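You operate a simulated robot arm through the tools that you are given. There is no shell and no other tool. Be economical: measure what you need, move in short steps, check, and stop when the job is done.

You run a simulated two-armed robot. Do the job below in one go: nothing can be reset, and whatever is moved stays where it is left.

## Task
Pick up the short teal duct with one hand, pass it to the other hand and put it on the top of the long white box. Set down upright: short teal duct.
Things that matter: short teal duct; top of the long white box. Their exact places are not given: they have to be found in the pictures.

Only the result counts: the job must be done as asked and must still hold three seconds after the hand-in. Knocking over, shifting, dropping, spilling or breaking anything else fails it.

## Robot
Two 7-joint arms with two-finger parallel grippers on one trunk, on a base that drives. Base frame: it is fixed to the floor where the robot stands at the start and does not move with it; the origin is under the middle of the robot, x ahead of it, y to its left, z up. Readings come in m, rad, newtons and seconds.
The left shoulder is at the start at [0.05, 0.177, 1.129], the right one opposite. With the tool pointing down near the work surface each hand reaches from about 0.18 to 0.7 m from the robot's upright axis, wherever it stands, measured 20 degrees to its own side. Places, roughly: short teal duct (8x9x13 cm) [0.5, 0, 1]; top of the long white box [-2.9, 0.9, 0.9]. Payload 3.43 kg a hand.
Tool frame (each hand has its own): the origin (TCP) lies between the finger pads and is the grasp point; the fingertips stand 0.034 m ahead of it; z points along the fingers, y is the line along which they close. Largest opening 0.128 m; finger width 0.024, thickness 0.012; the body of the gripper, 0.048 by 0.13 m, starts 0.096 m behind the TCP.
Orientation is that of the tool frame in the base frame, as a unit quaternion [w, x, y, z]. With the fingers straight down and closing along the base's y, the tool's x points along the base's -x, its y along +y and its z along -z.

## Interface
- The arms move only by the tool arm_command. It takes "left_deltas", "right_deltas" or both (then of equal length, played together; a hand with none holds still); each is a list that holds one entry, the list of rows, each a list of 6 numbers: the shift along the tool's x, y, z in m, then the turn, a rotation vector about the tool's x, y, z in rad. In form: [[[tx, ty, tz, wx, wy, wz], ...]]. A call has 1 to 8 rows; each row is the pose to reach, as a shift and turn from the pose commanded when the call began, along the tool's axes at that moment. "left_grip" and "right_grip" are, for a hand that has rows, the closure, from 0 (fully open) to 1 (shut), set as the call begins (left out, the last holds). Each row takes 0.2 s and may step no farther than 0.05 m and 0.15 rad from the row before; otherwise, or with a gripper value out of range, the whole call is refused. A pose out of reach is approached as far as the arm can. The call stops where the force on the tool passes 40 N (or 10 N more than at its start, if that is more) or the arm is blocked; 0.2 s more then pass. Each finger travels about 0.108 m/s and halts on what it meets, pressing with about 30 N; the grip force reading is that of the motor and also rises with nothing between the fingers. The clock runs only during rows and for 0.2 s after the last one: add rows that repeat a pose to give the fingers time. It gives the time, the measured TCP pose, the force on the tool (base axes), the opening and the grip force at its end, in the units of the frame above (readings bear some noise), with the torque about the TCP (base axes, N m) and any sound that the robot's microphone picked up.
- Cameras (640 x 400 px; columns grow to the right, rows downward): "scene" is now at [0.162, 0.0034, 1.3057]; the picture's right is [0.03, -1.00, 0.00], its down [-0.43, -0.01, -0.90] and it looks along [0.90, 0.03, -0.43] (base axes); focal length 276 px, centre (320, 200). "left" rides on the left gripper at [0.076, 0.011, -0.16] in its tool frame; the picture's right is [-0.15, 0.99, 0.00], its down [-0.88, -0.13, -0.46] and it looks along [-0.45, -0.07, 0.89] (tool axes); focal length 234 px, centre (320, 200). "right" rides on the right gripper at [0.076, -0.011, -0.16] in its tool frame; the picture's right is [0.15, 0.99, 0.00], its down [-0.88, 0.13, -0.46] and it looks along [-0.45, 0.07, 0.89] (tool axes); focal length 234 px, centre (320, 200).
- get_image(camera): a new picture of that camera. It takes no simulated time.
- raise_lower(by): slides the trunk up (or, below 0, down) by that many m; the arms and the scene camera ride with it, the base frame stays. It gives what a move gives, with no picture.
- base_move(legs): drives the robot by 1 to 6 legs, each [ahead, turn to the left] in m and rad, along the robot's own axes; the way and the turn of a leg run together, so that a leg with both is an arc; at most 1.5 m and 3.142 rad a leg. The arms and the cameras ride along, it lands a little off, and it stops where it bumps. It gives what a move gives.
- pan_tilt(pan, tilt): turns the head with the scene camera to pan (to the left, within 1.396 rad either way) and tilt (down, from -0.506 to 1.204), counted from straight ahead of the robot. It gives what a move gives.
- pixel_to_xyz(camera, pixels): for up to 12 pixels [column, row] of the newest picture of that camera ("zoom" is the newest enlarged one), the place [x, y, z] in the base frame of the surface seen there, good to about 0.002 m. It takes no simulated time.
- zoom(camera, box): a new picture of the part [left, top, right, bottom] of that camera's present view, enlarged. It takes no simulated time.
- hand_in(): hands the job in; it is judged then, once.

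Work in short steps. Measure before you move; look again where a grasp or a placing could have gone wrong, and mend it. You have 80 turns and 70 pictures in all, those below and enlarged ones among them. Open the grippers and draw the arms clear of the work before you hand the job in, unless the task says otherwise; then end with one line.

The tools are called after "Request:" as a command line: name --argument value ..., lists and objects as JSON in quotes. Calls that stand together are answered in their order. arm_command: Moves the arms, as the interface text tells. Its arguments: {"type":"object","properties":{"left_deltas":{"type":"array","items":{"type":"array","items":{"type":"array","items":{"type":"number"}}}},"left_grip":{"type":"number"},"right_deltas":{"type":"array","items":{"type":"array","items":{"type":"array","items":{"type":"number"}}}},"right_grip":{"type":"number"}},"required":[]} The other tools are called the same way: raise_lower (by) slides the trunk up or down; base_move (legs) drives the base; pan_tilt (pan, tilt) turns the head that bears the scene camera; get_image (camera) takes a picture; pixel_to_xyz (camera, pixels) gives the place of the surface under pixels of a picture; zoom (camera, box) takes an enlarged picture of a part of a camera's view; hand_in () hands the job in.

At the start:

```text
clock: 0.0
left_eef_pos: [0.3516, 0.124, 1.1968]
left_tool_rot: [-0.001, 0.0, 1.0, 0.0]
left_wrist_force: [0.8, -1.2, 0.2]
left_moment: [0.01, 0.0, 0.0]
left_gripper_width: 0.1281
left_gripper_force: 0.0
right_eef_pos: [0.4075, -0.1674, 1.1855]
right_tool_rot: [0.001, 0.0, 1.0, 0.0]
right_wrist_force: [0.8, 0.7, 0.3]
right_moment: [0.0, 0.0, 0.04]
right_gripper_width: 0.1284
right_gripper_force: 0.0
trunk travel left (down, up): [-0.3, 0.101]
robot x, y, heading: [0.0011, -0.0006, 0.0]
head pan, tilt: [0.033, 0.447]
```

scene: 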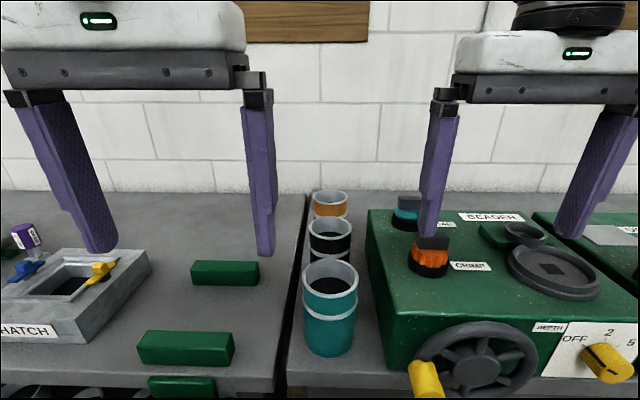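
right: 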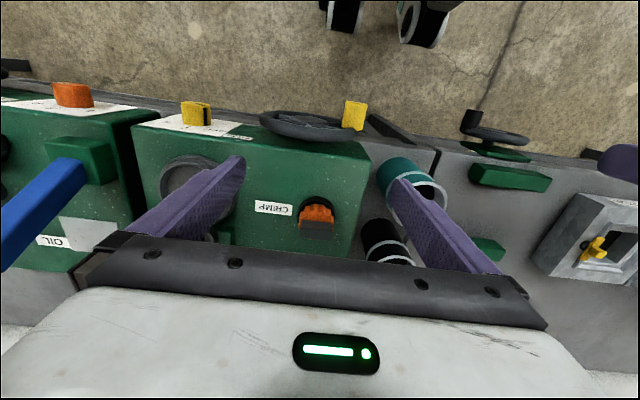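
left: 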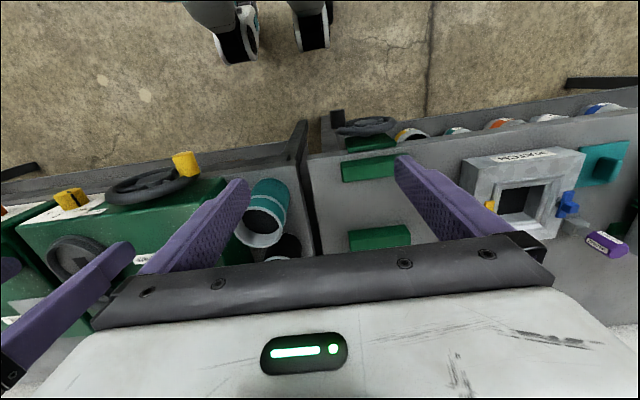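

The teal duct shows at about (330,310) in the scene picture, next to a black one behind and the green machine on the right. I zoom in to measure it.

Request:
zoom --camera "scene" --box '[260, 170, 420, 370]'

Request:
pixel_to_xyz --camera "scene" --pixels '[[330, 263], [304, 283], [357, 285], [330, 300], [330, 315], [330, 350], [300, 370], [330, 222], [312, 240], [370, 260], [235, 350], [380, 300]]'

```text
2.00 times, centred on (340, 270) of scene
```

zoom: 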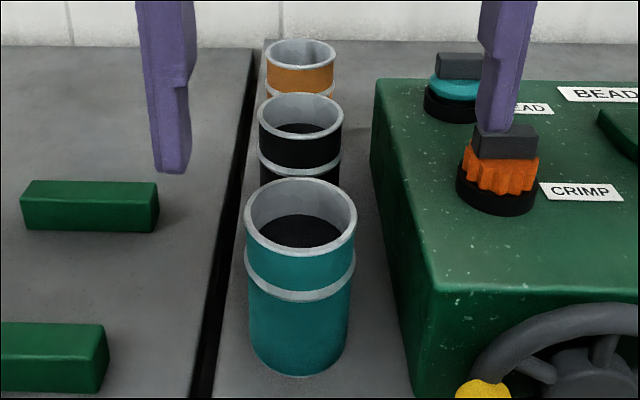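

```text
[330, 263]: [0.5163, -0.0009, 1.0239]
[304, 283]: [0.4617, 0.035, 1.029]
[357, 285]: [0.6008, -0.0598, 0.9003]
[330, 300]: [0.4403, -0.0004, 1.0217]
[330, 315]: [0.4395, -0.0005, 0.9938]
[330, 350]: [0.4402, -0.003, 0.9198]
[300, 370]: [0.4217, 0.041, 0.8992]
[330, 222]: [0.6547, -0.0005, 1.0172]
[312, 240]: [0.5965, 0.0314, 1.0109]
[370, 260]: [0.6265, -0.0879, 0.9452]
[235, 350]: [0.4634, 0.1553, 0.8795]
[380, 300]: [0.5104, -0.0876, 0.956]
```

The duct's centre is about (0.479, 0, rim 1.03), and the machine wall is at y≈-0.087. I plan to grasp it low and tilted with the left hand, pass it to the right hand top-down, and place it with the right; first I look down at the front surroundings.

Request:
pan_tilt --pan 0.0 --tilt 0.9

Request:
get_image --camera "scene"

```text
clock: 0.9
left_eef_pos: [0.3522, 0.1238, 1.198]
left_tool_rot: [0.0, -0.001, 1.0, 0.0]
left_wrist_force: [0.1, 0.3, -0.4]
left_moment: [0.01, -0.02, -0.02]
left_gripper_width: 0.128
left_gripper_force: 0.0
right_eef_pos: [0.4073, -0.1681, 1.1857]
right_tool_rot: [0.001, 0.0, 1.0, 0.0]
right_wrist_force: [-0.1, -0.1, 0.5]
right_moment: [0.03, 0.01, -0.03]
right_gripper_width: 0.1279
right_gripper_force: 0.1
trunk travel left (down, up): [-0.3, 0.101]
robot x, y, heading: [0.0016, 0.0011, -0.001]
head pan, tilt: [0.0, 0.901]
```

```text
65 pictures are left
```

scene: 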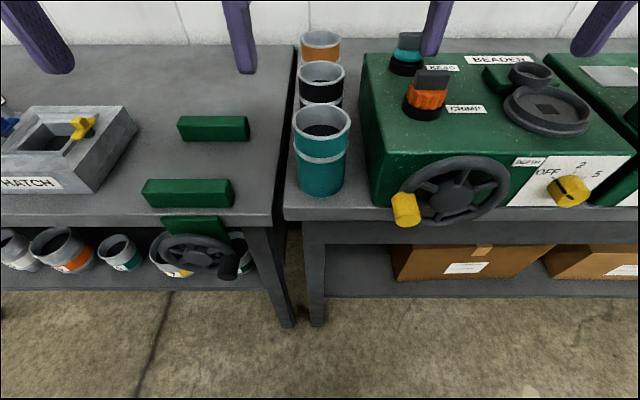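

Handle at (405,210), table front edge at row ~215, gap between tables at ~(285,215). I measure these.

Request:
pixel_to_xyz --camera "scene" --pixels '[[395, 205], [405, 222], [345, 214], [270, 215], [188, 182], [212, 119], [375, 180], [385, 90], [322, 105], [322, 155], [322, 192], [321, 88]]'

```text
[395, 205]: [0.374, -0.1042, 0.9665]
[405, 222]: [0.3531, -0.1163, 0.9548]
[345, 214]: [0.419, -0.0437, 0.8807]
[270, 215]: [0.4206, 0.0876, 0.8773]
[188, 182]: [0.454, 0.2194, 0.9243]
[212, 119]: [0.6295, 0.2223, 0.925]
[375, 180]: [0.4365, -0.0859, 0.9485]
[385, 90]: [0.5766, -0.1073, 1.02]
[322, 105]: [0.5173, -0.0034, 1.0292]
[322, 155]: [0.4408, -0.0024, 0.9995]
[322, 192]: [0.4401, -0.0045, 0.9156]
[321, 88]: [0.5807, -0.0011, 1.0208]
```

Front is clear: handle is at y<-0.10, table edge at x=0.42. I back the robot 0.2 m to give the tilted left arm room.

Request:
base_move --legs '[[-0.2, 0]]'

```text
clock: 2.5
left_eef_pos: [0.1544, 0.1229, 1.1972]
left_tool_rot: [0.0, 0.0, 1.0, -0.001]
left_wrist_force: [-0.4, -0.2, -0.6]
left_moment: [-0.01, 0.0, -0.02]
left_gripper_width: 0.128
left_gripper_force: 0.1
right_eef_pos: [0.2076, -0.1681, 1.1854]
right_tool_rot: [0.0, 0.001, 1.0, 0.0]
right_wrist_force: [-0.1, 0.7, 0.4]
right_moment: [-0.03, -0.02, 0.01]
right_gripper_width: 0.1281
right_gripper_force: 0.0
trunk travel left (down, up): [-0.3, 0.101]
robot x, y, heading: [-0.1976, -0.0009, -0.002]
head pan, tilt: [0.0, 0.901]
```

Now I tilt the left tool 60° to point forward-down while moving it forward, and shift the right hand aside a little.

Request:
arm_command --left_deltas '[[[-0.02, 0, 0, 0, -0.148, 0], [-0.04, 0, 0, 0, -0.296, 0], [-0.06, 0, 0, 0, -0.444, 0], [-0.08, 0, 0, 0, -0.592, 0], [-0.1, 0, 0, 0, -0.74, 0], [-0.12, 0, 0, 0, -0.888, 0], [-0.14, 0, 0, 0, -1.036, 0], [-0.146, 0, 0, 0, -1.047, 0]]]' --right_deltas '[[[0, -0.01, 0, 0, 0, 0], [0, -0.02, 0, 0, 0, 0], [0, -0.03, 0, 0, 0, 0], [0, -0.04, 0, 0, 0, 0], [0, -0.05, 0, 0, 0, 0], [0, -0.06, 0, 0, 0, 0], [0, -0.07, 0, 0, 0, 0], [0, -0.08, 0, 0, 0, 0]]]' --left_grip 0.1

```text
clock: 4.3
left_eef_pos: [0.2993, 0.1238, 1.1985]
left_tool_rot: [0.501, 0.001, 0.865, 0.0]
left_wrist_force: [-0.1, -0.9, -0.4]
left_moment: [0.02, -0.02, 0.03]
left_gripper_width: 0.1153
left_gripper_force: 0.0
right_eef_pos: [0.2086, -0.2497, 1.1863]
right_tool_rot: [-0.001, 0.001, 1.0, 0.0]
right_wrist_force: [0.1, -0.3, -0.3]
right_moment: [0.02, -0.03, -0.02]
right_gripper_width: 0.1282
right_gripper_force: 0.1
trunk travel left (down, up): [-0.3, 0.101]
robot x, y, heading: [-0.1967, -0.0023, -0.002]
head pan, tilt: [0.0, 0.901]
```

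Tilt reached. I now lower the left hand to a pregrasp in front of the duct, at (0.36, -0.001, 0.94).

Request:
arm_command --left_deltas '[[[0.0242, -0.0156, 0.0228, 0, 0, 0], [0.0484, -0.0312, 0.0455, 0, 0, 0], [0.0725, -0.0468, 0.0683, 0, 0, 0], [0.0967, -0.0624, 0.091, 0, 0, 0], [0.1209, -0.078, 0.1138, 0, 0, 0], [0.1451, -0.0936, 0.1365, 0, 0, 0], [0.1692, -0.1092, 0.1593, 0, 0, 0], [0.1934, -0.1248, 0.182, 0, 0, 0]]]'

Request:
get_image --camera "scene"

Request:
get_image --camera "left"

```text
clock: 6.1
left_eef_pos: [0.358, -0.0019, 0.9376]
left_tool_rot: [0.5, 0.0, 0.866, 0.0]
left_wrist_force: [0.3, 0.1, 0.4]
left_moment: [0.01, 0.0, -0.03]
left_gripper_width: 0.1153
left_gripper_force: 0.2
right_eef_pos: [0.2097, -0.2492, 1.1861]
right_tool_rot: [0.0, 0.001, 1.0, 0.0]
right_wrist_force: [0.3, -0.2, 0.0]
right_moment: [-0.02, 0.0, 0.03]
right_gripper_width: 0.1278
right_gripper_force: 0.0
trunk travel left (down, up): [-0.3, 0.101]
robot x, y, heading: [-0.1983, -0.0017, -0.002]
head pan, tilt: [0.0, 0.901]
```

```text
64 pictures are left
```

scene: 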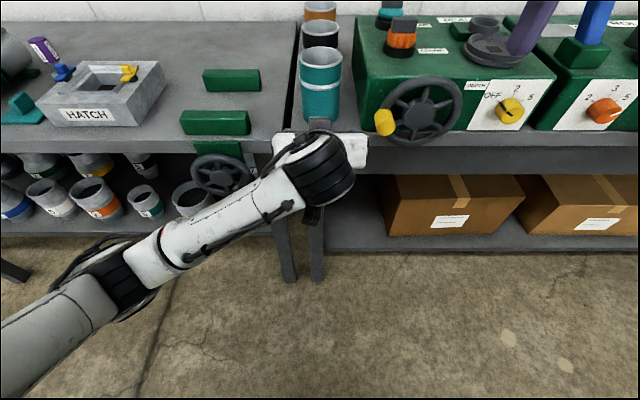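

```text
63 pictures are left
```

left: 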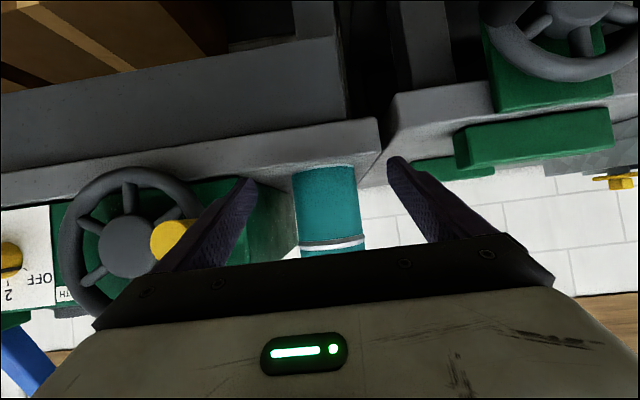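

The duct is centred between the fingers and the handle is clear. I advance straight ahead 0.112 m.

Request:
arm_command --left_deltas '[[[-0.015, 0, 0.0238, 0, 0, 0], [-0.03, 0, 0.0475, 0, 0, 0], [-0.045, 0.001, 0.071, 0, 0, 0], [-0.0595, 0.001, 0.095, 0, 0, 0], [-0.0595, 0.001, 0.095, 0, 0, 0]]]'

Request:
get_image --camera "left"

Request:
get_image --camera "scene"

```text
clock: 7.3
left_eef_pos: [0.4718, -0.0001, 0.9437]
left_tool_rot: [0.5, 0.002, 0.866, -0.001]
left_wrist_force: [0.5, -0.2, 0.2]
left_moment: [-0.03, 0.01, -0.01]
left_gripper_width: 0.1149
left_gripper_force: 0.1
right_eef_pos: [0.208, -0.2491, 1.1852]
right_tool_rot: [0.0, 0.001, 1.0, 0.0]
right_wrist_force: [0.0, -0.4, 0.1]
right_moment: [-0.01, -0.01, 0.02]
right_gripper_width: 0.1278
right_gripper_force: 0.1
trunk travel left (down, up): [-0.3, 0.101]
robot x, y, heading: [-0.1966, -0.0021, -0.001]
head pan, tilt: [0.0, 0.901]
```

```text
62 pictures are left
```

left: 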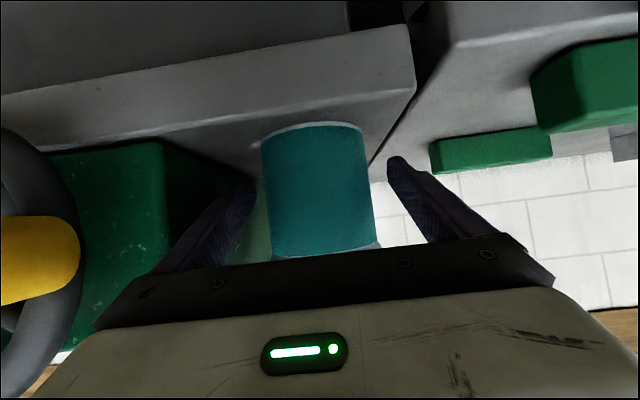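

```text
61 pictures are left
```

scene: 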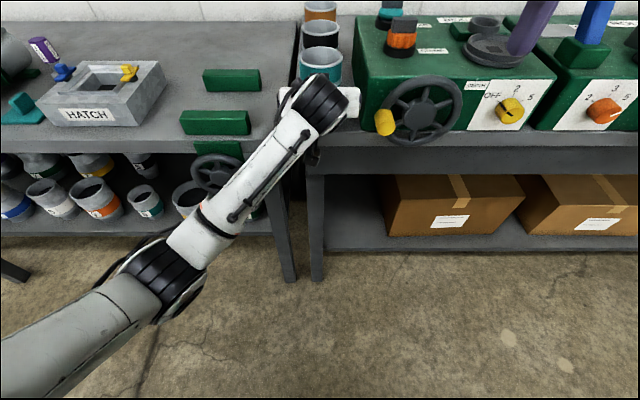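

The duct is between the pads (cols 262–375 between finger tips 250 and 390). I close the left gripper, waiting for it to settle.

Request:
arm_command --left_deltas '[[[0, 0, 0, 0, 0, 0], [0, 0, 0, 0, 0, 0], [0, 0, 0, 0, 0, 0], [0, 0, 0, 0, 0, 0], [0, 0, 0, 0, 0, 0]]]' --left_grip 1.0

```text
clock: 8.5
left_eef_pos: [0.4722, 0.0, 0.9444]
left_tool_rot: [0.5, 0.001, 0.866, -0.001]
left_wrist_force: [0.3, -0.9, 1.2]
left_moment: [0.04, -0.01, 0.02]
left_gripper_width: 0.0789
left_gripper_force: 30.1
right_eef_pos: [0.2087, -0.2487, 1.1865]
right_tool_rot: [0.0, 0.002, 1.0, 0.0]
right_wrist_force: [0.1, -0.6, 0.2]
right_moment: [-0.03, -0.03, -0.02]
right_gripper_width: 0.1281
right_gripper_force: 0.1
trunk travel left (down, up): [-0.3, 0.101]
robot x, y, heading: [-0.201, 0.0017, 0.0]
head pan, tilt: [0.0, 0.901]
```

Gripped at 0.079 m width, 30 N. I lift straight up 0.2 m.

Request:
arm_command --left_deltas '[[[-0.0173, 0, -0.01, 0, 0, 0], [-0.0433, 0, -0.025, 0, 0, 0], [-0.0693, 0, -0.04, 0, 0, 0], [-0.0953, 0, -0.055, 0, 0, 0], [-0.1213, 0, -0.07, 0, 0, 0], [-0.1473, 0, -0.085, 0, 0, 0], [-0.173, 0, -0.1, 0, 0, 0]]]'

Request:
get_image --camera "scene"

```text
clock: 10.1
left_eef_pos: [0.4751, 0.0157, 1.1394]
left_tool_rot: [0.497, -0.005, 0.868, 0.01]
left_wrist_force: [-1.4, 0.2, -2.5]
left_moment: [-0.02, 0.0, 0.03]
left_gripper_width: 0.0788
left_gripper_force: 29.9
right_eef_pos: [0.2094, -0.2489, 1.1852]
right_tool_rot: [0.0, 0.001, 1.0, 0.0]
right_wrist_force: [-0.2, 0.4, -0.1]
right_moment: [0.01, 0.01, 0.02]
right_gripper_width: 0.1279
right_gripper_force: 0.0
trunk travel left (down, up): [-0.3, 0.101]
robot x, y, heading: [-0.1984, 0.0002, -0.004]
head pan, tilt: [0.0, 0.901]
```

```text
60 pictures are left
```

scene: 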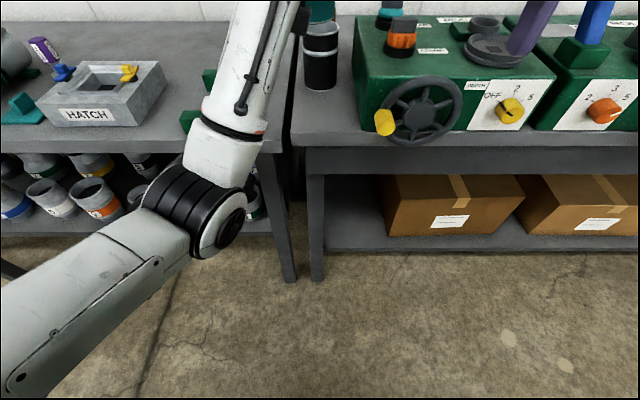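

Lifted; the arm is nearing its reach limit (y drifted 0.016). I back off 0.4 m from the table for a clear handover area.

Request:
base_move --legs '[[-0.4, 0]]'

Request:
pan_tilt --pan 0.0 --tilt 0.5

Request:
get_image --camera "scene"

```text
clock: 12.6
left_eef_pos: [0.0815, 0.0135, 1.1432]
left_tool_rot: [0.501, -0.005, 0.865, 0.008]
left_wrist_force: [0.1, 0.2, -1.8]
left_moment: [0.03, 0.04, 0.01]
left_gripper_width: 0.0791
left_gripper_force: 29.6
right_eef_pos: [-0.185, -0.2487, 1.1864]
right_tool_rot: [0.0, 0.001, 1.0, -0.001]
right_wrist_force: [0.4, 0.5, 0.5]
right_moment: [0.0, -0.01, -0.01]
right_gripper_width: 0.1281
right_gripper_force: 0.1
trunk travel left (down, up): [-0.3, 0.101]
robot x, y, heading: [-0.594, 0.0042, -0.002]
head pan, tilt: [0.0, 0.901]
```

```text
clock: 13.4
left_eef_pos: [0.0826, 0.0156, 1.1433]
left_tool_rot: [0.5, -0.006, 0.866, 0.008]
left_wrist_force: [-0.1, -0.5, -1.0]
left_moment: [0.0, 0.06, 0.01]
left_gripper_width: 0.0789
left_gripper_force: 29.6
right_eef_pos: [-0.1838, -0.2493, 1.1849]
right_tool_rot: [0.0, 0.002, 1.0, 0.0]
right_wrist_force: [-0.5, 0.4, -0.9]
right_moment: [0.01, -0.03, -0.01]
right_gripper_width: 0.1282
right_gripper_force: 0.1
trunk travel left (down, up): [-0.3, 0.101]
robot x, y, heading: [-0.5929, 0.0006, -0.003]
head pan, tilt: [0.0, 0.499]
```

```text
59 pictures are left
```

scene: 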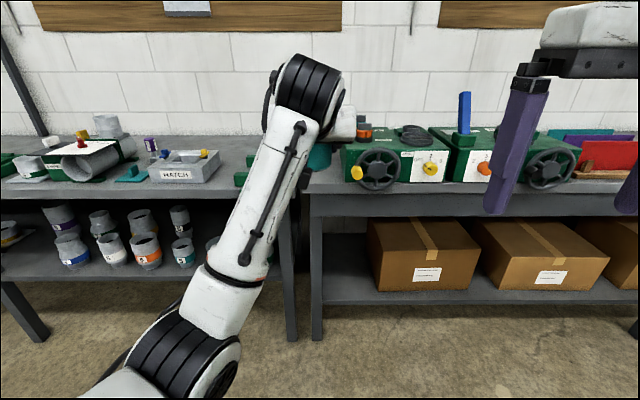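

The left wrist stands tall behind the duct, so I yaw the left hand ~69° to reach in from the left, while drawing it back in front of the robot, leaving the top free for the right hand.

Request:
arm_command --left_deltas '[[[0.0156, 0.01, -0.027, 0.1299, 0, 0.075], [0.0312, 0.02, -0.054, 0.2598, 0, 0.15], [0.0469, 0.03, -0.0812, 0.3897, 0, 0.225], [0.0625, 0.04, -0.108, 0.519, 0, 0.3], [0.078, 0.05, -0.135, 0.649, 0, 0.375], [0.0937, 0.06, -0.162, 0.779, 0, 0.45], [0.109, 0.07, -0.1895, 0.908, 0, 0.525], [0.125, 0.08, -0.2165, 1.038, 0, 0.6]]]'

Request:
get_image --camera "scene"

```text
clock: 15.2
left_eef_pos: [-0.1728, 0.092, 1.1436]
left_tool_rot: [0.413, 0.485, 0.721, -0.275]
left_wrist_force: [-0.1, -0.7, -1.0]
left_moment: [0.01, -0.01, 0.04]
left_gripper_width: 0.0789
left_gripper_force: 30.1
right_eef_pos: [-0.1839, -0.249, 1.1869]
right_tool_rot: [0.0, 0.002, 1.0, 0.0]
right_wrist_force: [0.8, 0.4, -0.1]
right_moment: [0.0, -0.02, 0.01]
right_gripper_width: 0.1277
right_gripper_force: 0.0
trunk travel left (down, up): [-0.3, 0.101]
robot x, y, heading: [-0.5868, 0.0018, -0.01]
head pan, tilt: [0.0, 0.499]
```

```text
58 pictures are left
```

scene: 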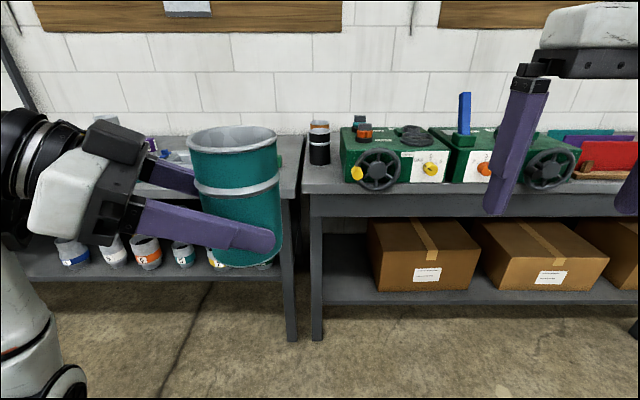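

The duct is upright in the left hand with the top free. I measure its rim.

Request:
pixel_to_xyz --camera "scene" --pixels '[[232, 129], [236, 155], [189, 140], [276, 136], [240, 190], [245, 262], [213, 154], [258, 150]]'

```text
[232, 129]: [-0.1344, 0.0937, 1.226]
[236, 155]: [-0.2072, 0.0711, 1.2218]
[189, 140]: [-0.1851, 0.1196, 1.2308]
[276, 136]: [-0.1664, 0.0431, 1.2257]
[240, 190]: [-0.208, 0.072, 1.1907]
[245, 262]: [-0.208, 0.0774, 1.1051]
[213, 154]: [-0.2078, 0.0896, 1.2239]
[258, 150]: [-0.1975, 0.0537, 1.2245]
```

Rim centre ≈(-0.171, 0.083), top 1.226. I lower the left hand 0.15 m and yaw the right hand by 0.37 rad with a slightly reduced opening, so that its closing line lies perpendicular to the left one.

Request:
arm_command --left_deltas '[[[0.026, 0, 0.015, 0, 0, 0], [0.052, 0, 0.03, 0, 0, 0], [0.078, 0, 0.045, 0, 0, 0], [0.104, 0, 0.06, 0, 0, 0], [0.13, 0, 0.075, 0, 0, 0], [0.13, 0, 0.075, 0, 0, 0]]]' --right_deltas '[[[0, 0, 0, 0, 0, -0.12], [0, 0, 0, 0, 0, -0.24], [0, 0, 0, 0, 0, -0.37], [0, 0, 0, 0, 0, -0.37], [0, 0, 0, 0, 0, -0.37], [0, 0, 0, 0, 0, -0.37]]]' --right_grip 0.2

Request:
pan_tilt --pan 0.0 --tilt 0.75

Request:
get_image --camera "scene"

```text
clock: 16.6
left_eef_pos: [-0.1702, 0.0906, 0.9947]
left_tool_rot: [0.413, 0.484, 0.721, -0.275]
left_wrist_force: [0.4, -0.3, -1.0]
left_moment: [0.03, -0.03, -0.03]
left_gripper_width: 0.0789
left_gripper_force: 30.2
right_eef_pos: [-0.1846, -0.2481, 1.1855]
right_tool_rot: [0.0, -0.182, 0.983, 0.0]
right_wrist_force: [0.7, 0.3, 0.2]
right_moment: [0.03, 0.0, 0.04]
right_gripper_width: 0.1024
right_gripper_force: 0.1
trunk travel left (down, up): [-0.3, 0.101]
robot x, y, heading: [-0.5906, 0.0002, -0.008]
head pan, tilt: [0.0, 0.499]
```

```text
clock: 17.4
left_eef_pos: [-0.1706, 0.0903, 0.9968]
left_tool_rot: [0.413, 0.484, 0.721, -0.274]
left_wrist_force: [0.1, 0.0, -3.0]
left_moment: [0.04, -0.01, -0.01]
left_gripper_width: 0.0788
left_gripper_force: 29.6
right_eef_pos: [-0.1855, -0.2493, 1.1854]
right_tool_rot: [0.0, -0.183, 0.983, 0.0]
right_wrist_force: [-0.5, -1.0, -0.2]
right_moment: [-0.01, -0.01, -0.01]
right_gripper_width: 0.1023
right_gripper_force: 0.0
trunk travel left (down, up): [-0.3, 0.101]
robot x, y, heading: [-0.5908, 0.0022, -0.0]
head pan, tilt: [0.0, 0.75]
```

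```text
57 pictures are left
```

scene: 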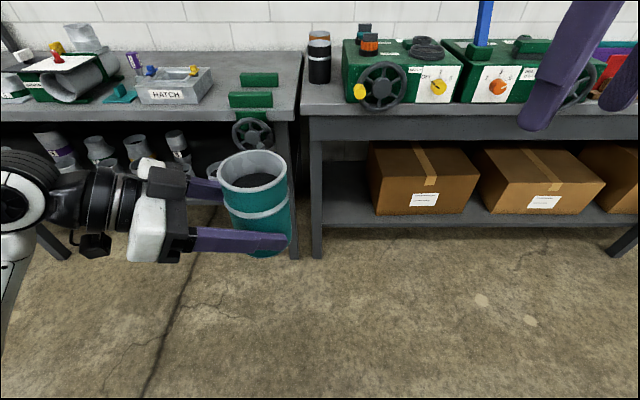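

Good view of the rim (217–288, row 150–190). I measure it and then bring the right hand over.

Request:
pixel_to_xyz --camera "scene" --pixels '[[252, 153], [253, 190], [219, 170], [287, 166], [235, 157], [272, 186], [236, 187], [272, 156]]'

```text
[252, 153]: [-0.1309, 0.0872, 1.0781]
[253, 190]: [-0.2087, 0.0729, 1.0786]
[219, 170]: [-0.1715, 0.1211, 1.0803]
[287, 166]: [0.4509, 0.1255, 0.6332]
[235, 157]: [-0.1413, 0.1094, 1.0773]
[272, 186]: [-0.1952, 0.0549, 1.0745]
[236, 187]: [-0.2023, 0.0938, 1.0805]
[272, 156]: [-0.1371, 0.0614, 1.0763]
```

Rim centre (-0.169, 0.080), top 1.078. I move the right hand above it at the present height.

Request:
arm_command --right_deltas '[[[-0.0167, 0.0377, 0, 0, 0, 0], [-0.0333, 0.0753, 0, 0, 0, 0], [-0.05, 0.113, 0, 0, 0, 0], [-0.0667, 0.1506, 0, 0, 0, 0], [-0.0834, 0.1883, 0, 0, 0, 0], [-0.1, 0.2259, 0, 0, 0, 0], [-0.1167, 0.2636, 0, 0, 0, 0], [-0.1334, 0.3012, 0, 0, 0, 0]]]'

Request:
get_image --camera "scene"

Request:
get_image --camera "right"

```text
clock: 19.2
left_eef_pos: [-0.1705, 0.0914, 0.9961]
left_tool_rot: [0.414, 0.484, 0.72, -0.275]
left_wrist_force: [0.7, 1.2, -2.4]
left_moment: [0.02, 0.02, 0.0]
left_gripper_width: 0.079
left_gripper_force: 29.8
right_eef_pos: [-0.1696, 0.0796, 1.1866]
right_tool_rot: [0.0, -0.182, 0.983, -0.001]
right_wrist_force: [0.1, 0.3, 0.4]
right_moment: [-0.04, -0.03, 0.0]
right_gripper_width: 0.1023
right_gripper_force: 0.1
trunk travel left (down, up): [-0.3, 0.101]
robot x, y, heading: [-0.593, 0.0023, -0.001]
head pan, tilt: [0.0, 0.75]
```

```text
56 pictures are left
```

scene: 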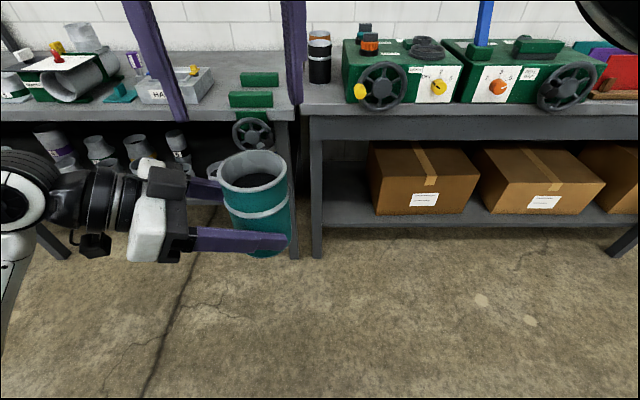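

```text
55 pictures are left
```

right: 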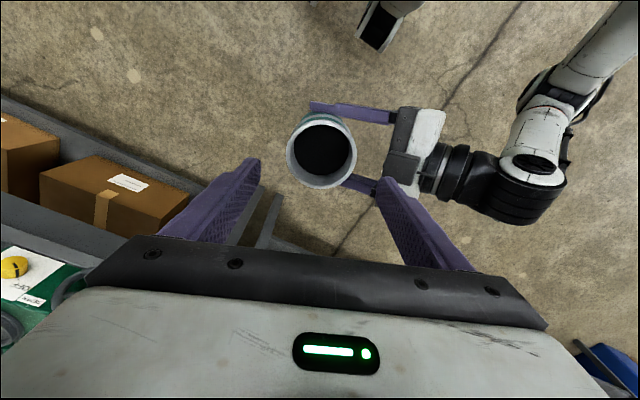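

Aligned: the rim is centred at (321,152) between the fingers. I descend in two stages, first 0.085 m.

Request:
arm_command --right_deltas '[[[0, 0, 0.03, 0, 0, 0], [0, 0, 0.06, 0, 0, 0], [0, 0, 0.085, 0, 0, 0], [0, 0, 0.085, 0, 0, 0]]]'

Request:
get_image --camera "scene"

Request:
get_image --camera "right"

```text
clock: 20.2
left_eef_pos: [-0.169, 0.0909, 0.9966]
left_tool_rot: [0.413, 0.484, 0.721, -0.275]
left_wrist_force: [-0.7, 0.2, -1.4]
left_moment: [-0.02, 0.0, 0.01]
left_gripper_width: 0.0789
left_gripper_force: 30.0
right_eef_pos: [-0.1688, 0.0786, 1.1008]
right_tool_rot: [0.001, -0.182, 0.983, 0.0]
right_wrist_force: [0.6, 0.3, 0.9]
right_moment: [0.0, -0.02, 0.0]
right_gripper_width: 0.1023
right_gripper_force: 0.0
trunk travel left (down, up): [-0.3, 0.101]
robot x, y, heading: [-0.5914, -0.0005, -0.004]
head pan, tilt: [0.0, 0.75]
```

```text
54 pictures are left
```

scene: 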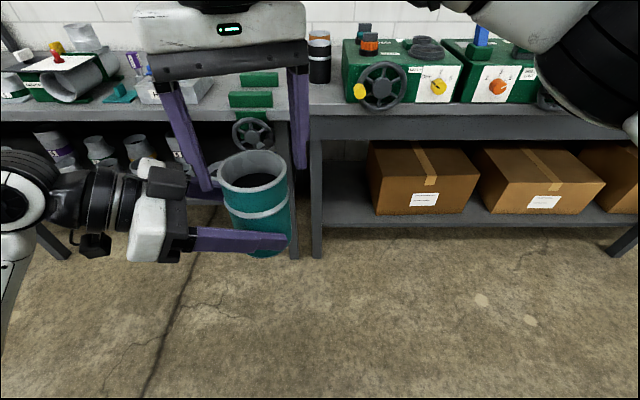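

```text
53 pictures are left
```

right: 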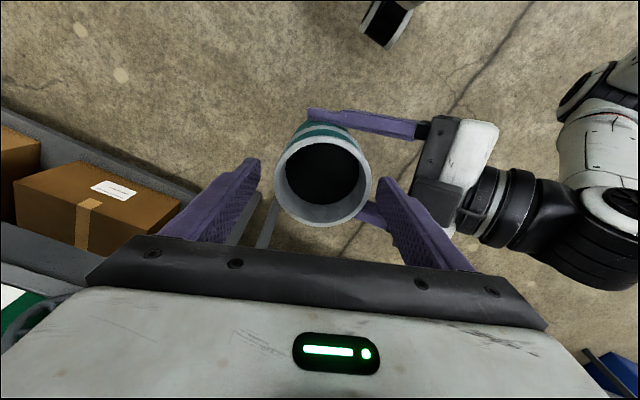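

Fingers straddle the rim evenly with room to the left gripper. I descend another 0.046 m to z≈1.055.

Request:
arm_command --right_deltas '[[[0, 0, 0.015, 0, 0, 0], [0, 0, 0.03, 0, 0, 0], [0, 0, 0.046, 0, 0, 0], [0, 0, 0.046, 0, 0, 0]]]'

Request:
get_image --camera "scene"

Request:
get_image --camera "right"

```text
clock: 21.2
left_eef_pos: [-0.1694, 0.0905, 0.9956]
left_tool_rot: [0.413, 0.484, 0.72, -0.275]
left_wrist_force: [-0.2, 0.7, -1.9]
left_moment: [0.0, -0.02, -0.05]
left_gripper_width: 0.0789
left_gripper_force: 30.0
right_eef_pos: [-0.1688, 0.0822, 1.0529]
right_tool_rot: [0.0, -0.182, 0.983, 0.001]
right_wrist_force: [0.1, 0.2, -0.2]
right_moment: [-0.01, 0.01, 0.0]
right_gripper_width: 0.1025
right_gripper_force: 0.0
trunk travel left (down, up): [-0.3, 0.101]
robot x, y, heading: [-0.5902, 0.0021, -0.005]
head pan, tilt: [0.0, 0.75]
```

```text
52 pictures are left
```

scene: 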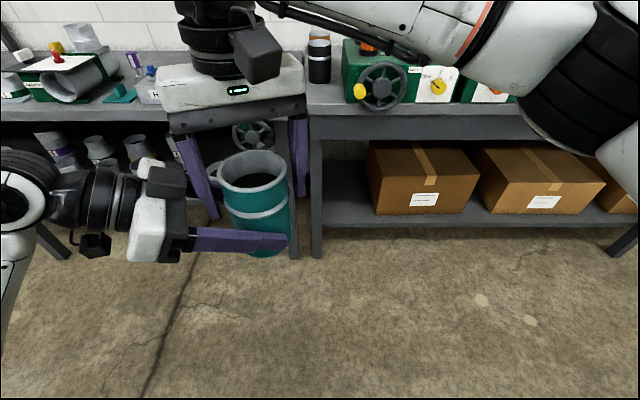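

```text
51 pictures are left
```

right: 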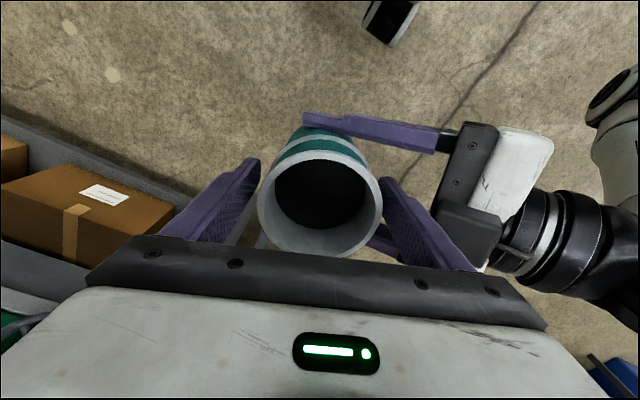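

Rim centre (320,205) matches the tool axis. I close the right gripper on the duct.

Request:
arm_command --right_deltas '[[[0, 0, 0, 0, 0, 0], [0, 0, 0, 0, 0, 0], [0, 0, 0, 0, 0, 0], [0, 0, 0, 0, 0, 0]]]' --right_grip 1.0

```text
clock: 22.2
left_eef_pos: [-0.1703, 0.0905, 0.9964]
left_tool_rot: [0.413, 0.484, 0.72, -0.275]
left_wrist_force: [0.4, -1.4, -0.8]
left_moment: [-0.07, 0.04, 0.1]
left_gripper_width: 0.0786
left_gripper_force: 30.3
right_eef_pos: [-0.1686, 0.0811, 1.053]
right_tool_rot: [0.0, -0.182, 0.983, 0.0]
right_wrist_force: [-0.2, 2.2, 0.0]
right_moment: [0.16, -0.02, -0.13]
right_gripper_width: 0.0817
right_gripper_force: 30.0
trunk travel left (down, up): [-0.3, 0.101]
robot x, y, heading: [-0.5903, 0.0022, -0.006]
head pan, tilt: [0.0, 0.75]
```

Right holds at 0.082 m, 30 N with small side forces. I open the left gripper, staying in place.

Request:
arm_command --left_deltas '[[[0, 0, 0, 0, 0, 0], [0, 0, 0, 0, 0, 0], [0, 0, 0, 0, 0, 0]]]' --left_grip 0.1

Request:
get_image --camera "scene"

```text
clock: 23.0
left_eef_pos: [-0.1702, 0.0914, 0.996]
left_tool_rot: [0.412, 0.485, 0.72, -0.275]
left_wrist_force: [-0.7, 0.1, 0.0]
left_moment: [-0.04, 0.0, 0.0]
left_gripper_width: 0.115
left_gripper_force: 0.1
right_eef_pos: [-0.1693, 0.081, 1.0541]
right_tool_rot: [-0.001, -0.182, 0.983, 0.0]
right_wrist_force: [-0.2, -0.2, -0.2]
right_moment: [0.02, 0.0, 0.0]
right_gripper_width: 0.0818
right_gripper_force: 29.8
trunk travel left (down, up): [-0.3, 0.101]
robot x, y, heading: [-0.5927, 0.0018, -0.007]
head pan, tilt: [0.0, 0.75]
```

```text
50 pictures are left
```

scene: 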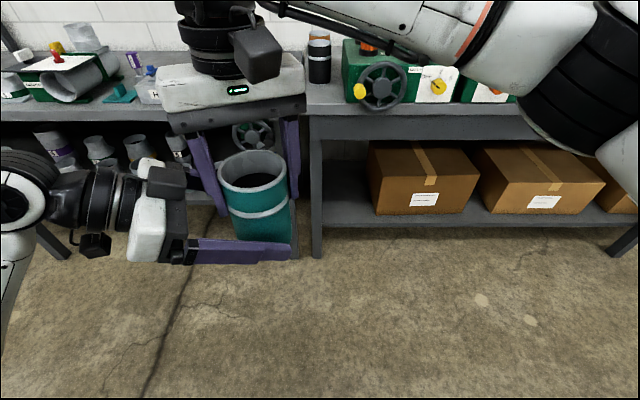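

Duct stays upright in the right hand, the left is free. I withdraw the left hand horizontally 0.15 m to the left.

Request:
arm_command --left_deltas '[[[0.015, 0, -0.026, 0, 0, 0], [0.03, 0, -0.052, 0, 0, 0], [0.045, 0, -0.078, 0, 0, 0], [0.06, 0, -0.104, 0, 0, 0], [0.075, 0, -0.13, 0, 0, 0]]]'

Request:
get_image --camera "scene"

```text
clock: 24.2
left_eef_pos: [-0.2237, 0.2312, 0.9961]
left_tool_rot: [0.413, 0.484, 0.72, -0.275]
left_wrist_force: [0.2, -0.2, 0.1]
left_moment: [0.02, 0.0, 0.02]
left_gripper_width: 0.1152
left_gripper_force: 0.0
right_eef_pos: [-0.1698, 0.0811, 1.0534]
right_tool_rot: [0.0, -0.182, 0.983, 0.0]
right_wrist_force: [0.5, 0.0, 0.5]
right_moment: [-0.01, 0.02, 0.01]
right_gripper_width: 0.082
right_gripper_force: 30.2
trunk travel left (down, up): [-0.3, 0.101]
robot x, y, heading: [-0.5908, 0.0006, -0.002]
head pan, tilt: [0.0, 0.75]
```

```text
49 pictures are left
```

scene: 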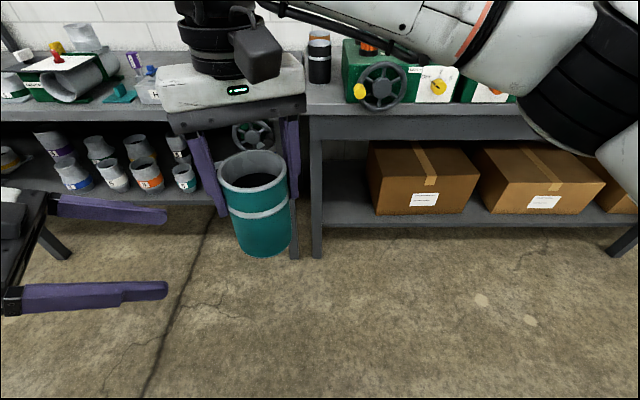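

I now carry the right hand up and to the right (undoing its yaw), and turn the left hand forward again while raising it.

Request:
arm_command --right_deltas '[[[0, 0, -0.03, 0, 0, 0], [0.01, -0.026, -0.06, 0, 0, 0.05], [0.025, -0.065, -0.08, 0, 0, 0.12], [0.039, -0.1, -0.1, 0, 0, 0.18], [0.052, -0.135, -0.12, 0, 0, 0.24], [0.065, -0.17, -0.13, 0, 0, 0.3], [0.078, -0.203, -0.13, 0, 0, 0.37], [0.09, -0.233, -0.13, 0, 0, 0.37]]]' --left_deltas '[[[-0.013, 0, -0.0075, -0.1299, 0, -0.075], [-0.026, 0, -0.015, -0.2598, 0, -0.15], [-0.039, 0, -0.0225, -0.3897, 0, -0.225], [-0.052, 0, -0.03, -0.519, 0, -0.3], [-0.065, 0, -0.0375, -0.649, 0, -0.375], [-0.078, 0, -0.045, -0.779, 0, -0.45], [-0.091, 0, -0.0525, -0.908, 0, -0.525], [-0.104, 0, -0.06, -1.038, 0, -0.6]]]'

Request:
get_image --camera "right"

```text
clock: 26.0
left_eef_pos: [-0.1751, 0.2216, 1.1693]
left_tool_rot: [0.5, -0.005, 0.866, 0.008]
left_wrist_force: [-0.6, -0.6, 0.0]
left_moment: [0.05, -0.02, 0.02]
left_gripper_width: 0.115
left_gripper_force: 0.1
left hand out of reach, approached as far as the arm can: row 3, 4, 5, 6, 7, 8
right_eef_pos: [-0.1714, -0.1696, 1.1853]
right_tool_rot: [0.0, 0.003, 1.0, 0.001]
right_wrist_force: [-0.2, -0.7, -1.9]
right_moment: [0.05, -0.05, -0.01]
right_gripper_width: 0.0817
right_gripper_force: 30.0
trunk travel left (down, up): [-0.3, 0.101]
robot x, y, heading: [-0.5926, -0.0004, -0.001]
head pan, tilt: [0.0, 0.75]
```

```text
48 pictures are left
```

right: 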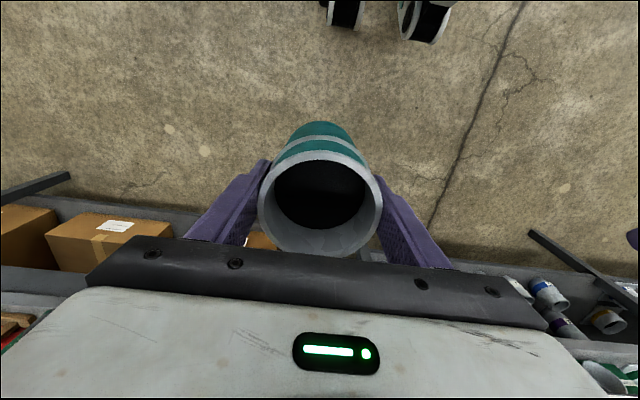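

Duct secure in the right hand. I turn the left tool down again and pull it in a bit.

Request:
arm_command --left_deltas '[[[0.004, 0, -0.007, 0, 0.148, 0], [0.008, 0, -0.014, 0, 0.296, 0], [0.012, 0, -0.021, 0, 0.444, 0], [0.016, 0, -0.028, 0, 0.592, 0], [0.02, 0, -0.035, 0, 0.74, 0], [0.025, 0, -0.043, 0, 0.888, 0], [0.03, 0, -0.052, 0, 1.036, 0]]]'

Request:
base_move --legs '[[0, 1.5]]'

Request:
pan_tilt --pan 0.9 --tilt 0.4

Request:
get_image --camera "scene"

```text
clock: 27.6
left_eef_pos: [-0.2315, 0.2195, 1.1689]
left_tool_rot: [0.004, -0.008, 1.0, 0.005]
left_wrist_force: [0.5, 0.3, 0.1]
left_moment: [-0.02, -0.03, -0.05]
left_gripper_width: 0.1151
left_gripper_force: 0.0
right_eef_pos: [-0.1707, -0.1696, 1.1861]
right_tool_rot: [-0.001, 0.002, 1.0, 0.0]
right_wrist_force: [0.5, -0.3, -2.6]
right_moment: [-0.02, 0.03, -0.02]
right_gripper_width: 0.0816
right_gripper_force: 29.9
trunk travel left (down, up): [-0.3, 0.101]
robot x, y, heading: [-0.5892, -0.0004, -0.004]
head pan, tilt: [0.0, 0.75]
```

```text
clock: 31.6
left_eef_pos: [-0.7706, 0.3829, 1.1699]
left_tool_rot: [0.001, -0.675, 0.738, 0.008]
left_wrist_force: [0.1, -0.4, 0.0]
left_moment: [-0.01, -0.04, 0.01]
left_gripper_width: 0.1152
left_gripper_force: 0.0
right_eef_pos: [-0.3778, 0.4011, 1.1863]
right_tool_rot: [0.001, -0.667, 0.745, -0.001]
right_wrist_force: [-0.1, 1.5, -1.7]
right_moment: [-0.01, 0.01, 0.02]
right_gripper_width: 0.0816
right_gripper_force: 30.0
trunk travel left (down, up): [-0.3, 0.101]
robot x, y, heading: [-0.5894, -0.0, 1.46]
head pan, tilt: [0.0, 0.75]
```

```text
clock: 32.8
left_eef_pos: [-0.7713, 0.3816, 1.1703]
left_tool_rot: [0.001, -0.676, 0.737, 0.008]
left_wrist_force: [-0.2, 0.6, -0.9]
left_moment: [-0.01, -0.01, 0.0]
left_gripper_width: 0.1151
left_gripper_force: 0.0
right_eef_pos: [-0.3775, 0.401, 1.1857]
right_tool_rot: [0.0, -0.667, 0.745, 0.001]
right_wrist_force: [-0.2, -0.3, -1.4]
right_moment: [0.05, 0.02, 0.0]
right_gripper_width: 0.0816
right_gripper_force: 30.3
trunk travel left (down, up): [-0.3, 0.101]
robot x, y, heading: [-0.5934, 0.0028, 1.464]
head pan, tilt: [0.901, 0.4]
```

```text
47 pictures are left
```

scene: 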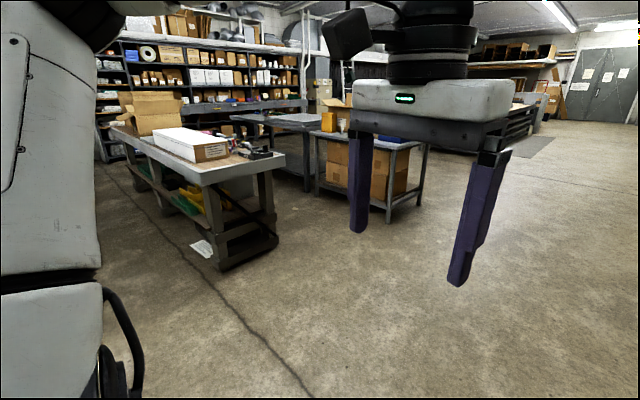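

A long white box shows on the far table at (190,143). I zoom in and measure it.

Request:
zoom --camera "scene" --box '[100, 80, 300, 220]'

Request:
pixel_to_xyz --camera "scene" --pixels '[[156, 136], [178, 129], [228, 139], [197, 147], [190, 138], [195, 158], [282, 160], [198, 185], [110, 128], [240, 155], [260, 150]]'

```text
2.86 times, centred on (200, 150) of scene
```

zoom: 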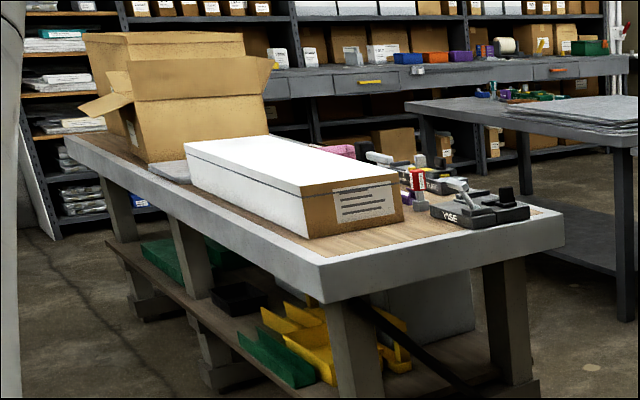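

```text
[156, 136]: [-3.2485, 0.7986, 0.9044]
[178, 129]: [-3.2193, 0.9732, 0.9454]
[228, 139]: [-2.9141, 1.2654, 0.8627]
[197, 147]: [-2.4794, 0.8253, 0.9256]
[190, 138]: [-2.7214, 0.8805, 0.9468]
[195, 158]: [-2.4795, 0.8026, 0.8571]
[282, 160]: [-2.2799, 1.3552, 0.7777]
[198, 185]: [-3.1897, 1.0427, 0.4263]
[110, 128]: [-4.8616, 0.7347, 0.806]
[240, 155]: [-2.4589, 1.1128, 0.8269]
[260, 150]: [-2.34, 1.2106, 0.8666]
```

Box top is at z≈0.946, x −3.25…−2.48, y≈0.79…1.03, approachable from the −y side. I turn to face −x and look along the path.

Request:
base_move --legs '[[0, 1.7]]'

Request:
pan_tilt --pan 0.0 --tilt 0.4

Request:
get_image --camera "scene"

```text
clock: 37.4
left_eef_pos: [-0.942, -0.2344, 1.1686]
left_tool_rot: [0.005, 0.999, 0.031, -0.006]
left_wrist_force: [0.8, -0.1, -0.7]
left_moment: [-0.01, 0.03, 0.02]
left_gripper_width: 0.1151
left_gripper_force: 0.1
right_eef_pos: [-1.019, 0.1523, 1.1851]
right_tool_rot: [0.0, 1.0, 0.021, 0.0]
right_wrist_force: [0.6, 0.8, -2.4]
right_moment: [-0.02, -0.03, 0.0]
right_gripper_width: 0.0817
right_gripper_force: 29.6
trunk travel left (down, up): [-0.3, 0.101]
robot x, y, heading: [-0.5907, 0.002, -3.098]
head pan, tilt: [0.901, 0.4]
```

```text
clock: 38.5
left_eef_pos: [-0.9398, -0.2347, 1.1701]
left_tool_rot: [0.005, 0.999, 0.031, -0.006]
left_wrist_force: [0.1, -0.2, 1.3]
left_moment: [0.0, 0.02, 0.01]
left_gripper_width: 0.1153
left_gripper_force: 0.0
right_eef_pos: [-1.0192, 0.1515, 1.1858]
right_tool_rot: [0.0, 1.0, 0.021, 0.0]
right_wrist_force: [-0.2, 0.2, -1.9]
right_moment: [0.03, -0.02, -0.02]
right_gripper_width: 0.0817
right_gripper_force: 29.7
trunk travel left (down, up): [-0.3, 0.101]
robot x, y, heading: [-0.5904, 0.0011, -3.106]
head pan, tilt: [0.0, 0.4]
```

```text
45 pictures are left
```

scene: 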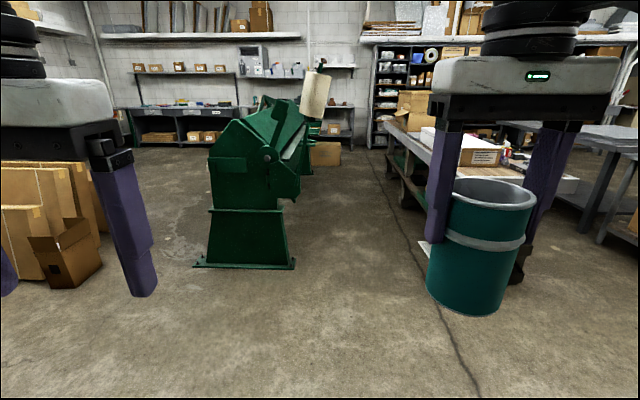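

A green machine stands ahead (250,180), with an aisle between it and the table. I measure both.

Request:
pixel_to_xyz --camera "scene" --pixels '[[295, 265], [195, 265], [300, 190], [280, 130], [300, 125], [325, 90], [340, 160], [390, 150], [420, 160], [425, 245], [400, 205], [362, 200]]'

```text
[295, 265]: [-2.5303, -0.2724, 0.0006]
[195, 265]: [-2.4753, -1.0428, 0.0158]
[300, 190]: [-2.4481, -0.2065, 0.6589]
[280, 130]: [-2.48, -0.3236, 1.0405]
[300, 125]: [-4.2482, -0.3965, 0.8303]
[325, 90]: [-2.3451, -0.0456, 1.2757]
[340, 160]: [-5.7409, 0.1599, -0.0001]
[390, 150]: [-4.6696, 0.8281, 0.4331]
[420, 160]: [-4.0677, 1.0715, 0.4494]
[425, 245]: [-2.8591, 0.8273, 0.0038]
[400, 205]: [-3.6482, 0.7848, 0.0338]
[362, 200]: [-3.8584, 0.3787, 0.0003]
```

The green machine and its roll reach y≈−0.05 at x≈−2.35, so I'll approach the box's near end diagonally, staying clear. I drive to about (−1.85, 0.33) heading ~157°, then look.

Request:
base_move --legs '[[0, -0.3], [1.3, 0], [0, -0.15]]'

Request:
pan_tilt --pan -0.1 --tilt 0.7

Request:
get_image --camera "scene"

```text
clock: 46.9
left_eef_pos: [-2.3019, 0.288, 1.1694]
left_tool_rot: [0.004, 0.981, -0.194, -0.007]
left_wrist_force: [0.5, 0.4, 0.0]
left_moment: [0.02, 0.02, 0.01]
left_gripper_width: 0.1153
left_gripper_force: 0.1
right_eef_pos: [-2.202, 0.6704, 1.185]
right_tool_rot: [0.0, 0.979, -0.204, 0.001]
right_wrist_force: [0.5, 0.4, -2.8]
right_moment: [-0.01, 0.0, 0.01]
right_gripper_width: 0.0817
right_gripper_force: 29.9
trunk travel left (down, up): [-0.3, 0.101]
robot x, y, heading: [-1.8832, 0.3448, 2.729]
head pan, tilt: [0.0, 0.4]
```

```text
clock: 47.7
left_eef_pos: [-2.301, 0.2873, 1.1698]
left_tool_rot: [0.003, 0.981, -0.194, -0.007]
left_wrist_force: [-0.7, -0.2, -0.5]
left_moment: [-0.01, 0.0, 0.0]
left_gripper_width: 0.1154
left_gripper_force: 0.0
right_eef_pos: [-2.2023, 0.6688, 1.1856]
right_tool_rot: [0.001, 0.979, -0.204, 0.0]
right_wrist_force: [0.0, 0.3, -2.2]
right_moment: [0.02, 0.02, -0.01]
right_gripper_width: 0.0814
right_gripper_force: 29.6
trunk travel left (down, up): [-0.3, 0.101]
robot x, y, heading: [-1.8827, 0.3463, 2.732]
head pan, tilt: [-0.099, 0.7]
```

```text
44 pictures are left
```

scene: 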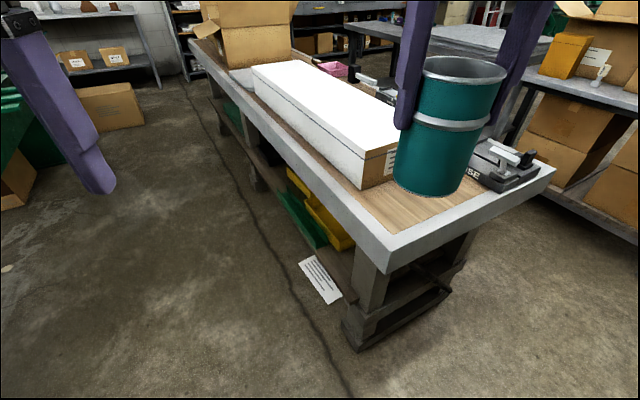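

Clear view. I measure box-top corners, table corner, and duct bottom.

Request:
pixel_to_xyz --camera "scene" --pixels '[[362, 152], [256, 68], [320, 64], [385, 125], [370, 140], [330, 110], [388, 245], [360, 340], [425, 190], [550, 175], [250, 130], [305, 85]]'

```text
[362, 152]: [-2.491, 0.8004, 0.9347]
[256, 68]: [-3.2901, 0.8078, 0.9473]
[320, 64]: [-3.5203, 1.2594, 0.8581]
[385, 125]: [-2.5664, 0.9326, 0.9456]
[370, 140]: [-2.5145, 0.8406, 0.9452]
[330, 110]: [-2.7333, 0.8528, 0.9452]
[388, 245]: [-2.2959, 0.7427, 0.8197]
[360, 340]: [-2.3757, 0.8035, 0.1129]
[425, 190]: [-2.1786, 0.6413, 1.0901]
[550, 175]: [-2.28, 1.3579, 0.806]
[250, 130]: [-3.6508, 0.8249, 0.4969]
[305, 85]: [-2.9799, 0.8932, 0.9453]
```

Table corner is at (−2.28, 0.73); box top z=0.9455 from x −3.29 to −2.49. Before driving closer I look straight down to see the base's footprint.

Request:
pan_tilt --pan -0.5 --tilt 1.2

Request:
get_image --camera "scene"

```text
clock: 48.6
left_eef_pos: [-2.3016, 0.2881, 1.1688]
left_tool_rot: [0.003, 0.981, -0.195, -0.007]
left_wrist_force: [-0.6, 0.3, 0.0]
left_moment: [0.01, 0.0, 0.0]
left_gripper_width: 0.1153
left_gripper_force: 0.0
right_eef_pos: [-2.2017, 0.6683, 1.1847]
right_tool_rot: [0.001, 0.979, -0.205, 0.0]
right_wrist_force: [0.5, 0.2, -2.0]
right_moment: [-0.01, 0.0, -0.01]
right_gripper_width: 0.0816
right_gripper_force: 29.9
trunk travel left (down, up): [-0.3, 0.101]
robot x, y, heading: [-1.8825, 0.3484, 2.729]
head pan, tilt: [-0.499, 1.201]
```

```text
43 pictures are left
```

scene: 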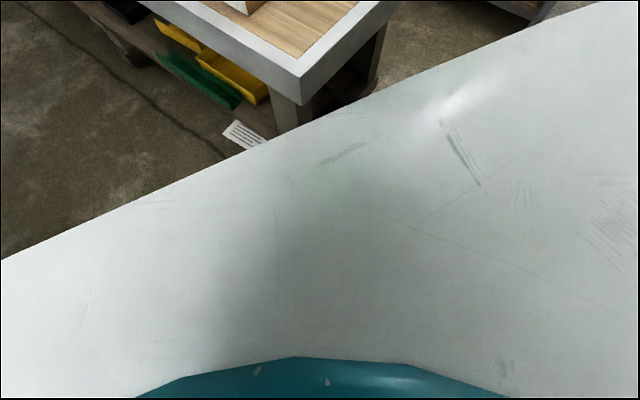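

The white base deck's front edge runs from (0,260) to (600,0). I measure it.

Request:
pixel_to_xyz --camera "scene" --pixels '[[5, 262], [150, 195], [270, 145], [430, 75], [600, 5], [300, 250], [630, 200], [300, 70]]'

```text
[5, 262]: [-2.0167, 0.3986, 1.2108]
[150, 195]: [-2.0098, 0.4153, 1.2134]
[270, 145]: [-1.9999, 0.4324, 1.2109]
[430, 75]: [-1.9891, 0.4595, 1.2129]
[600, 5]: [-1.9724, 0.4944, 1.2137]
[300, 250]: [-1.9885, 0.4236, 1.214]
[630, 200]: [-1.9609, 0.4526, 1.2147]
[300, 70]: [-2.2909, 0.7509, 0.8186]
```

That's the torso's front panel only. The right camera earlier showed base parts at the image top; I check it to gauge the base's footprint.

Request:
get_image --camera "right"

Request:
get_image --camera "left"

```text
42 pictures are left
```

right: 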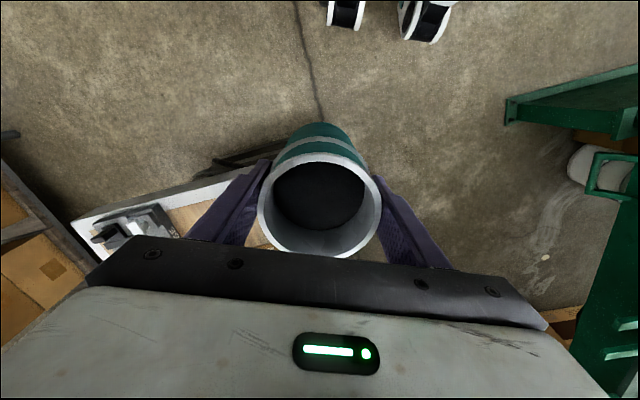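

```text
41 pictures are left
```

left: 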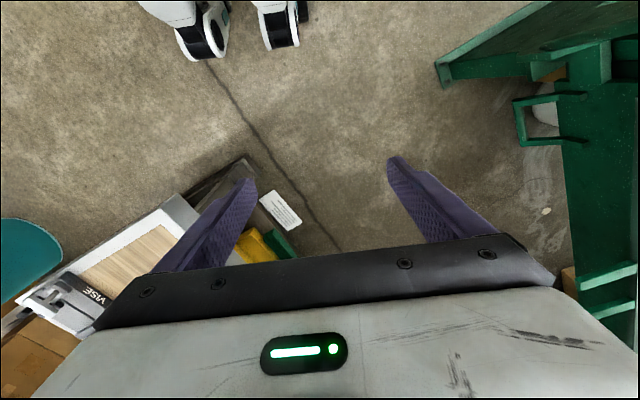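

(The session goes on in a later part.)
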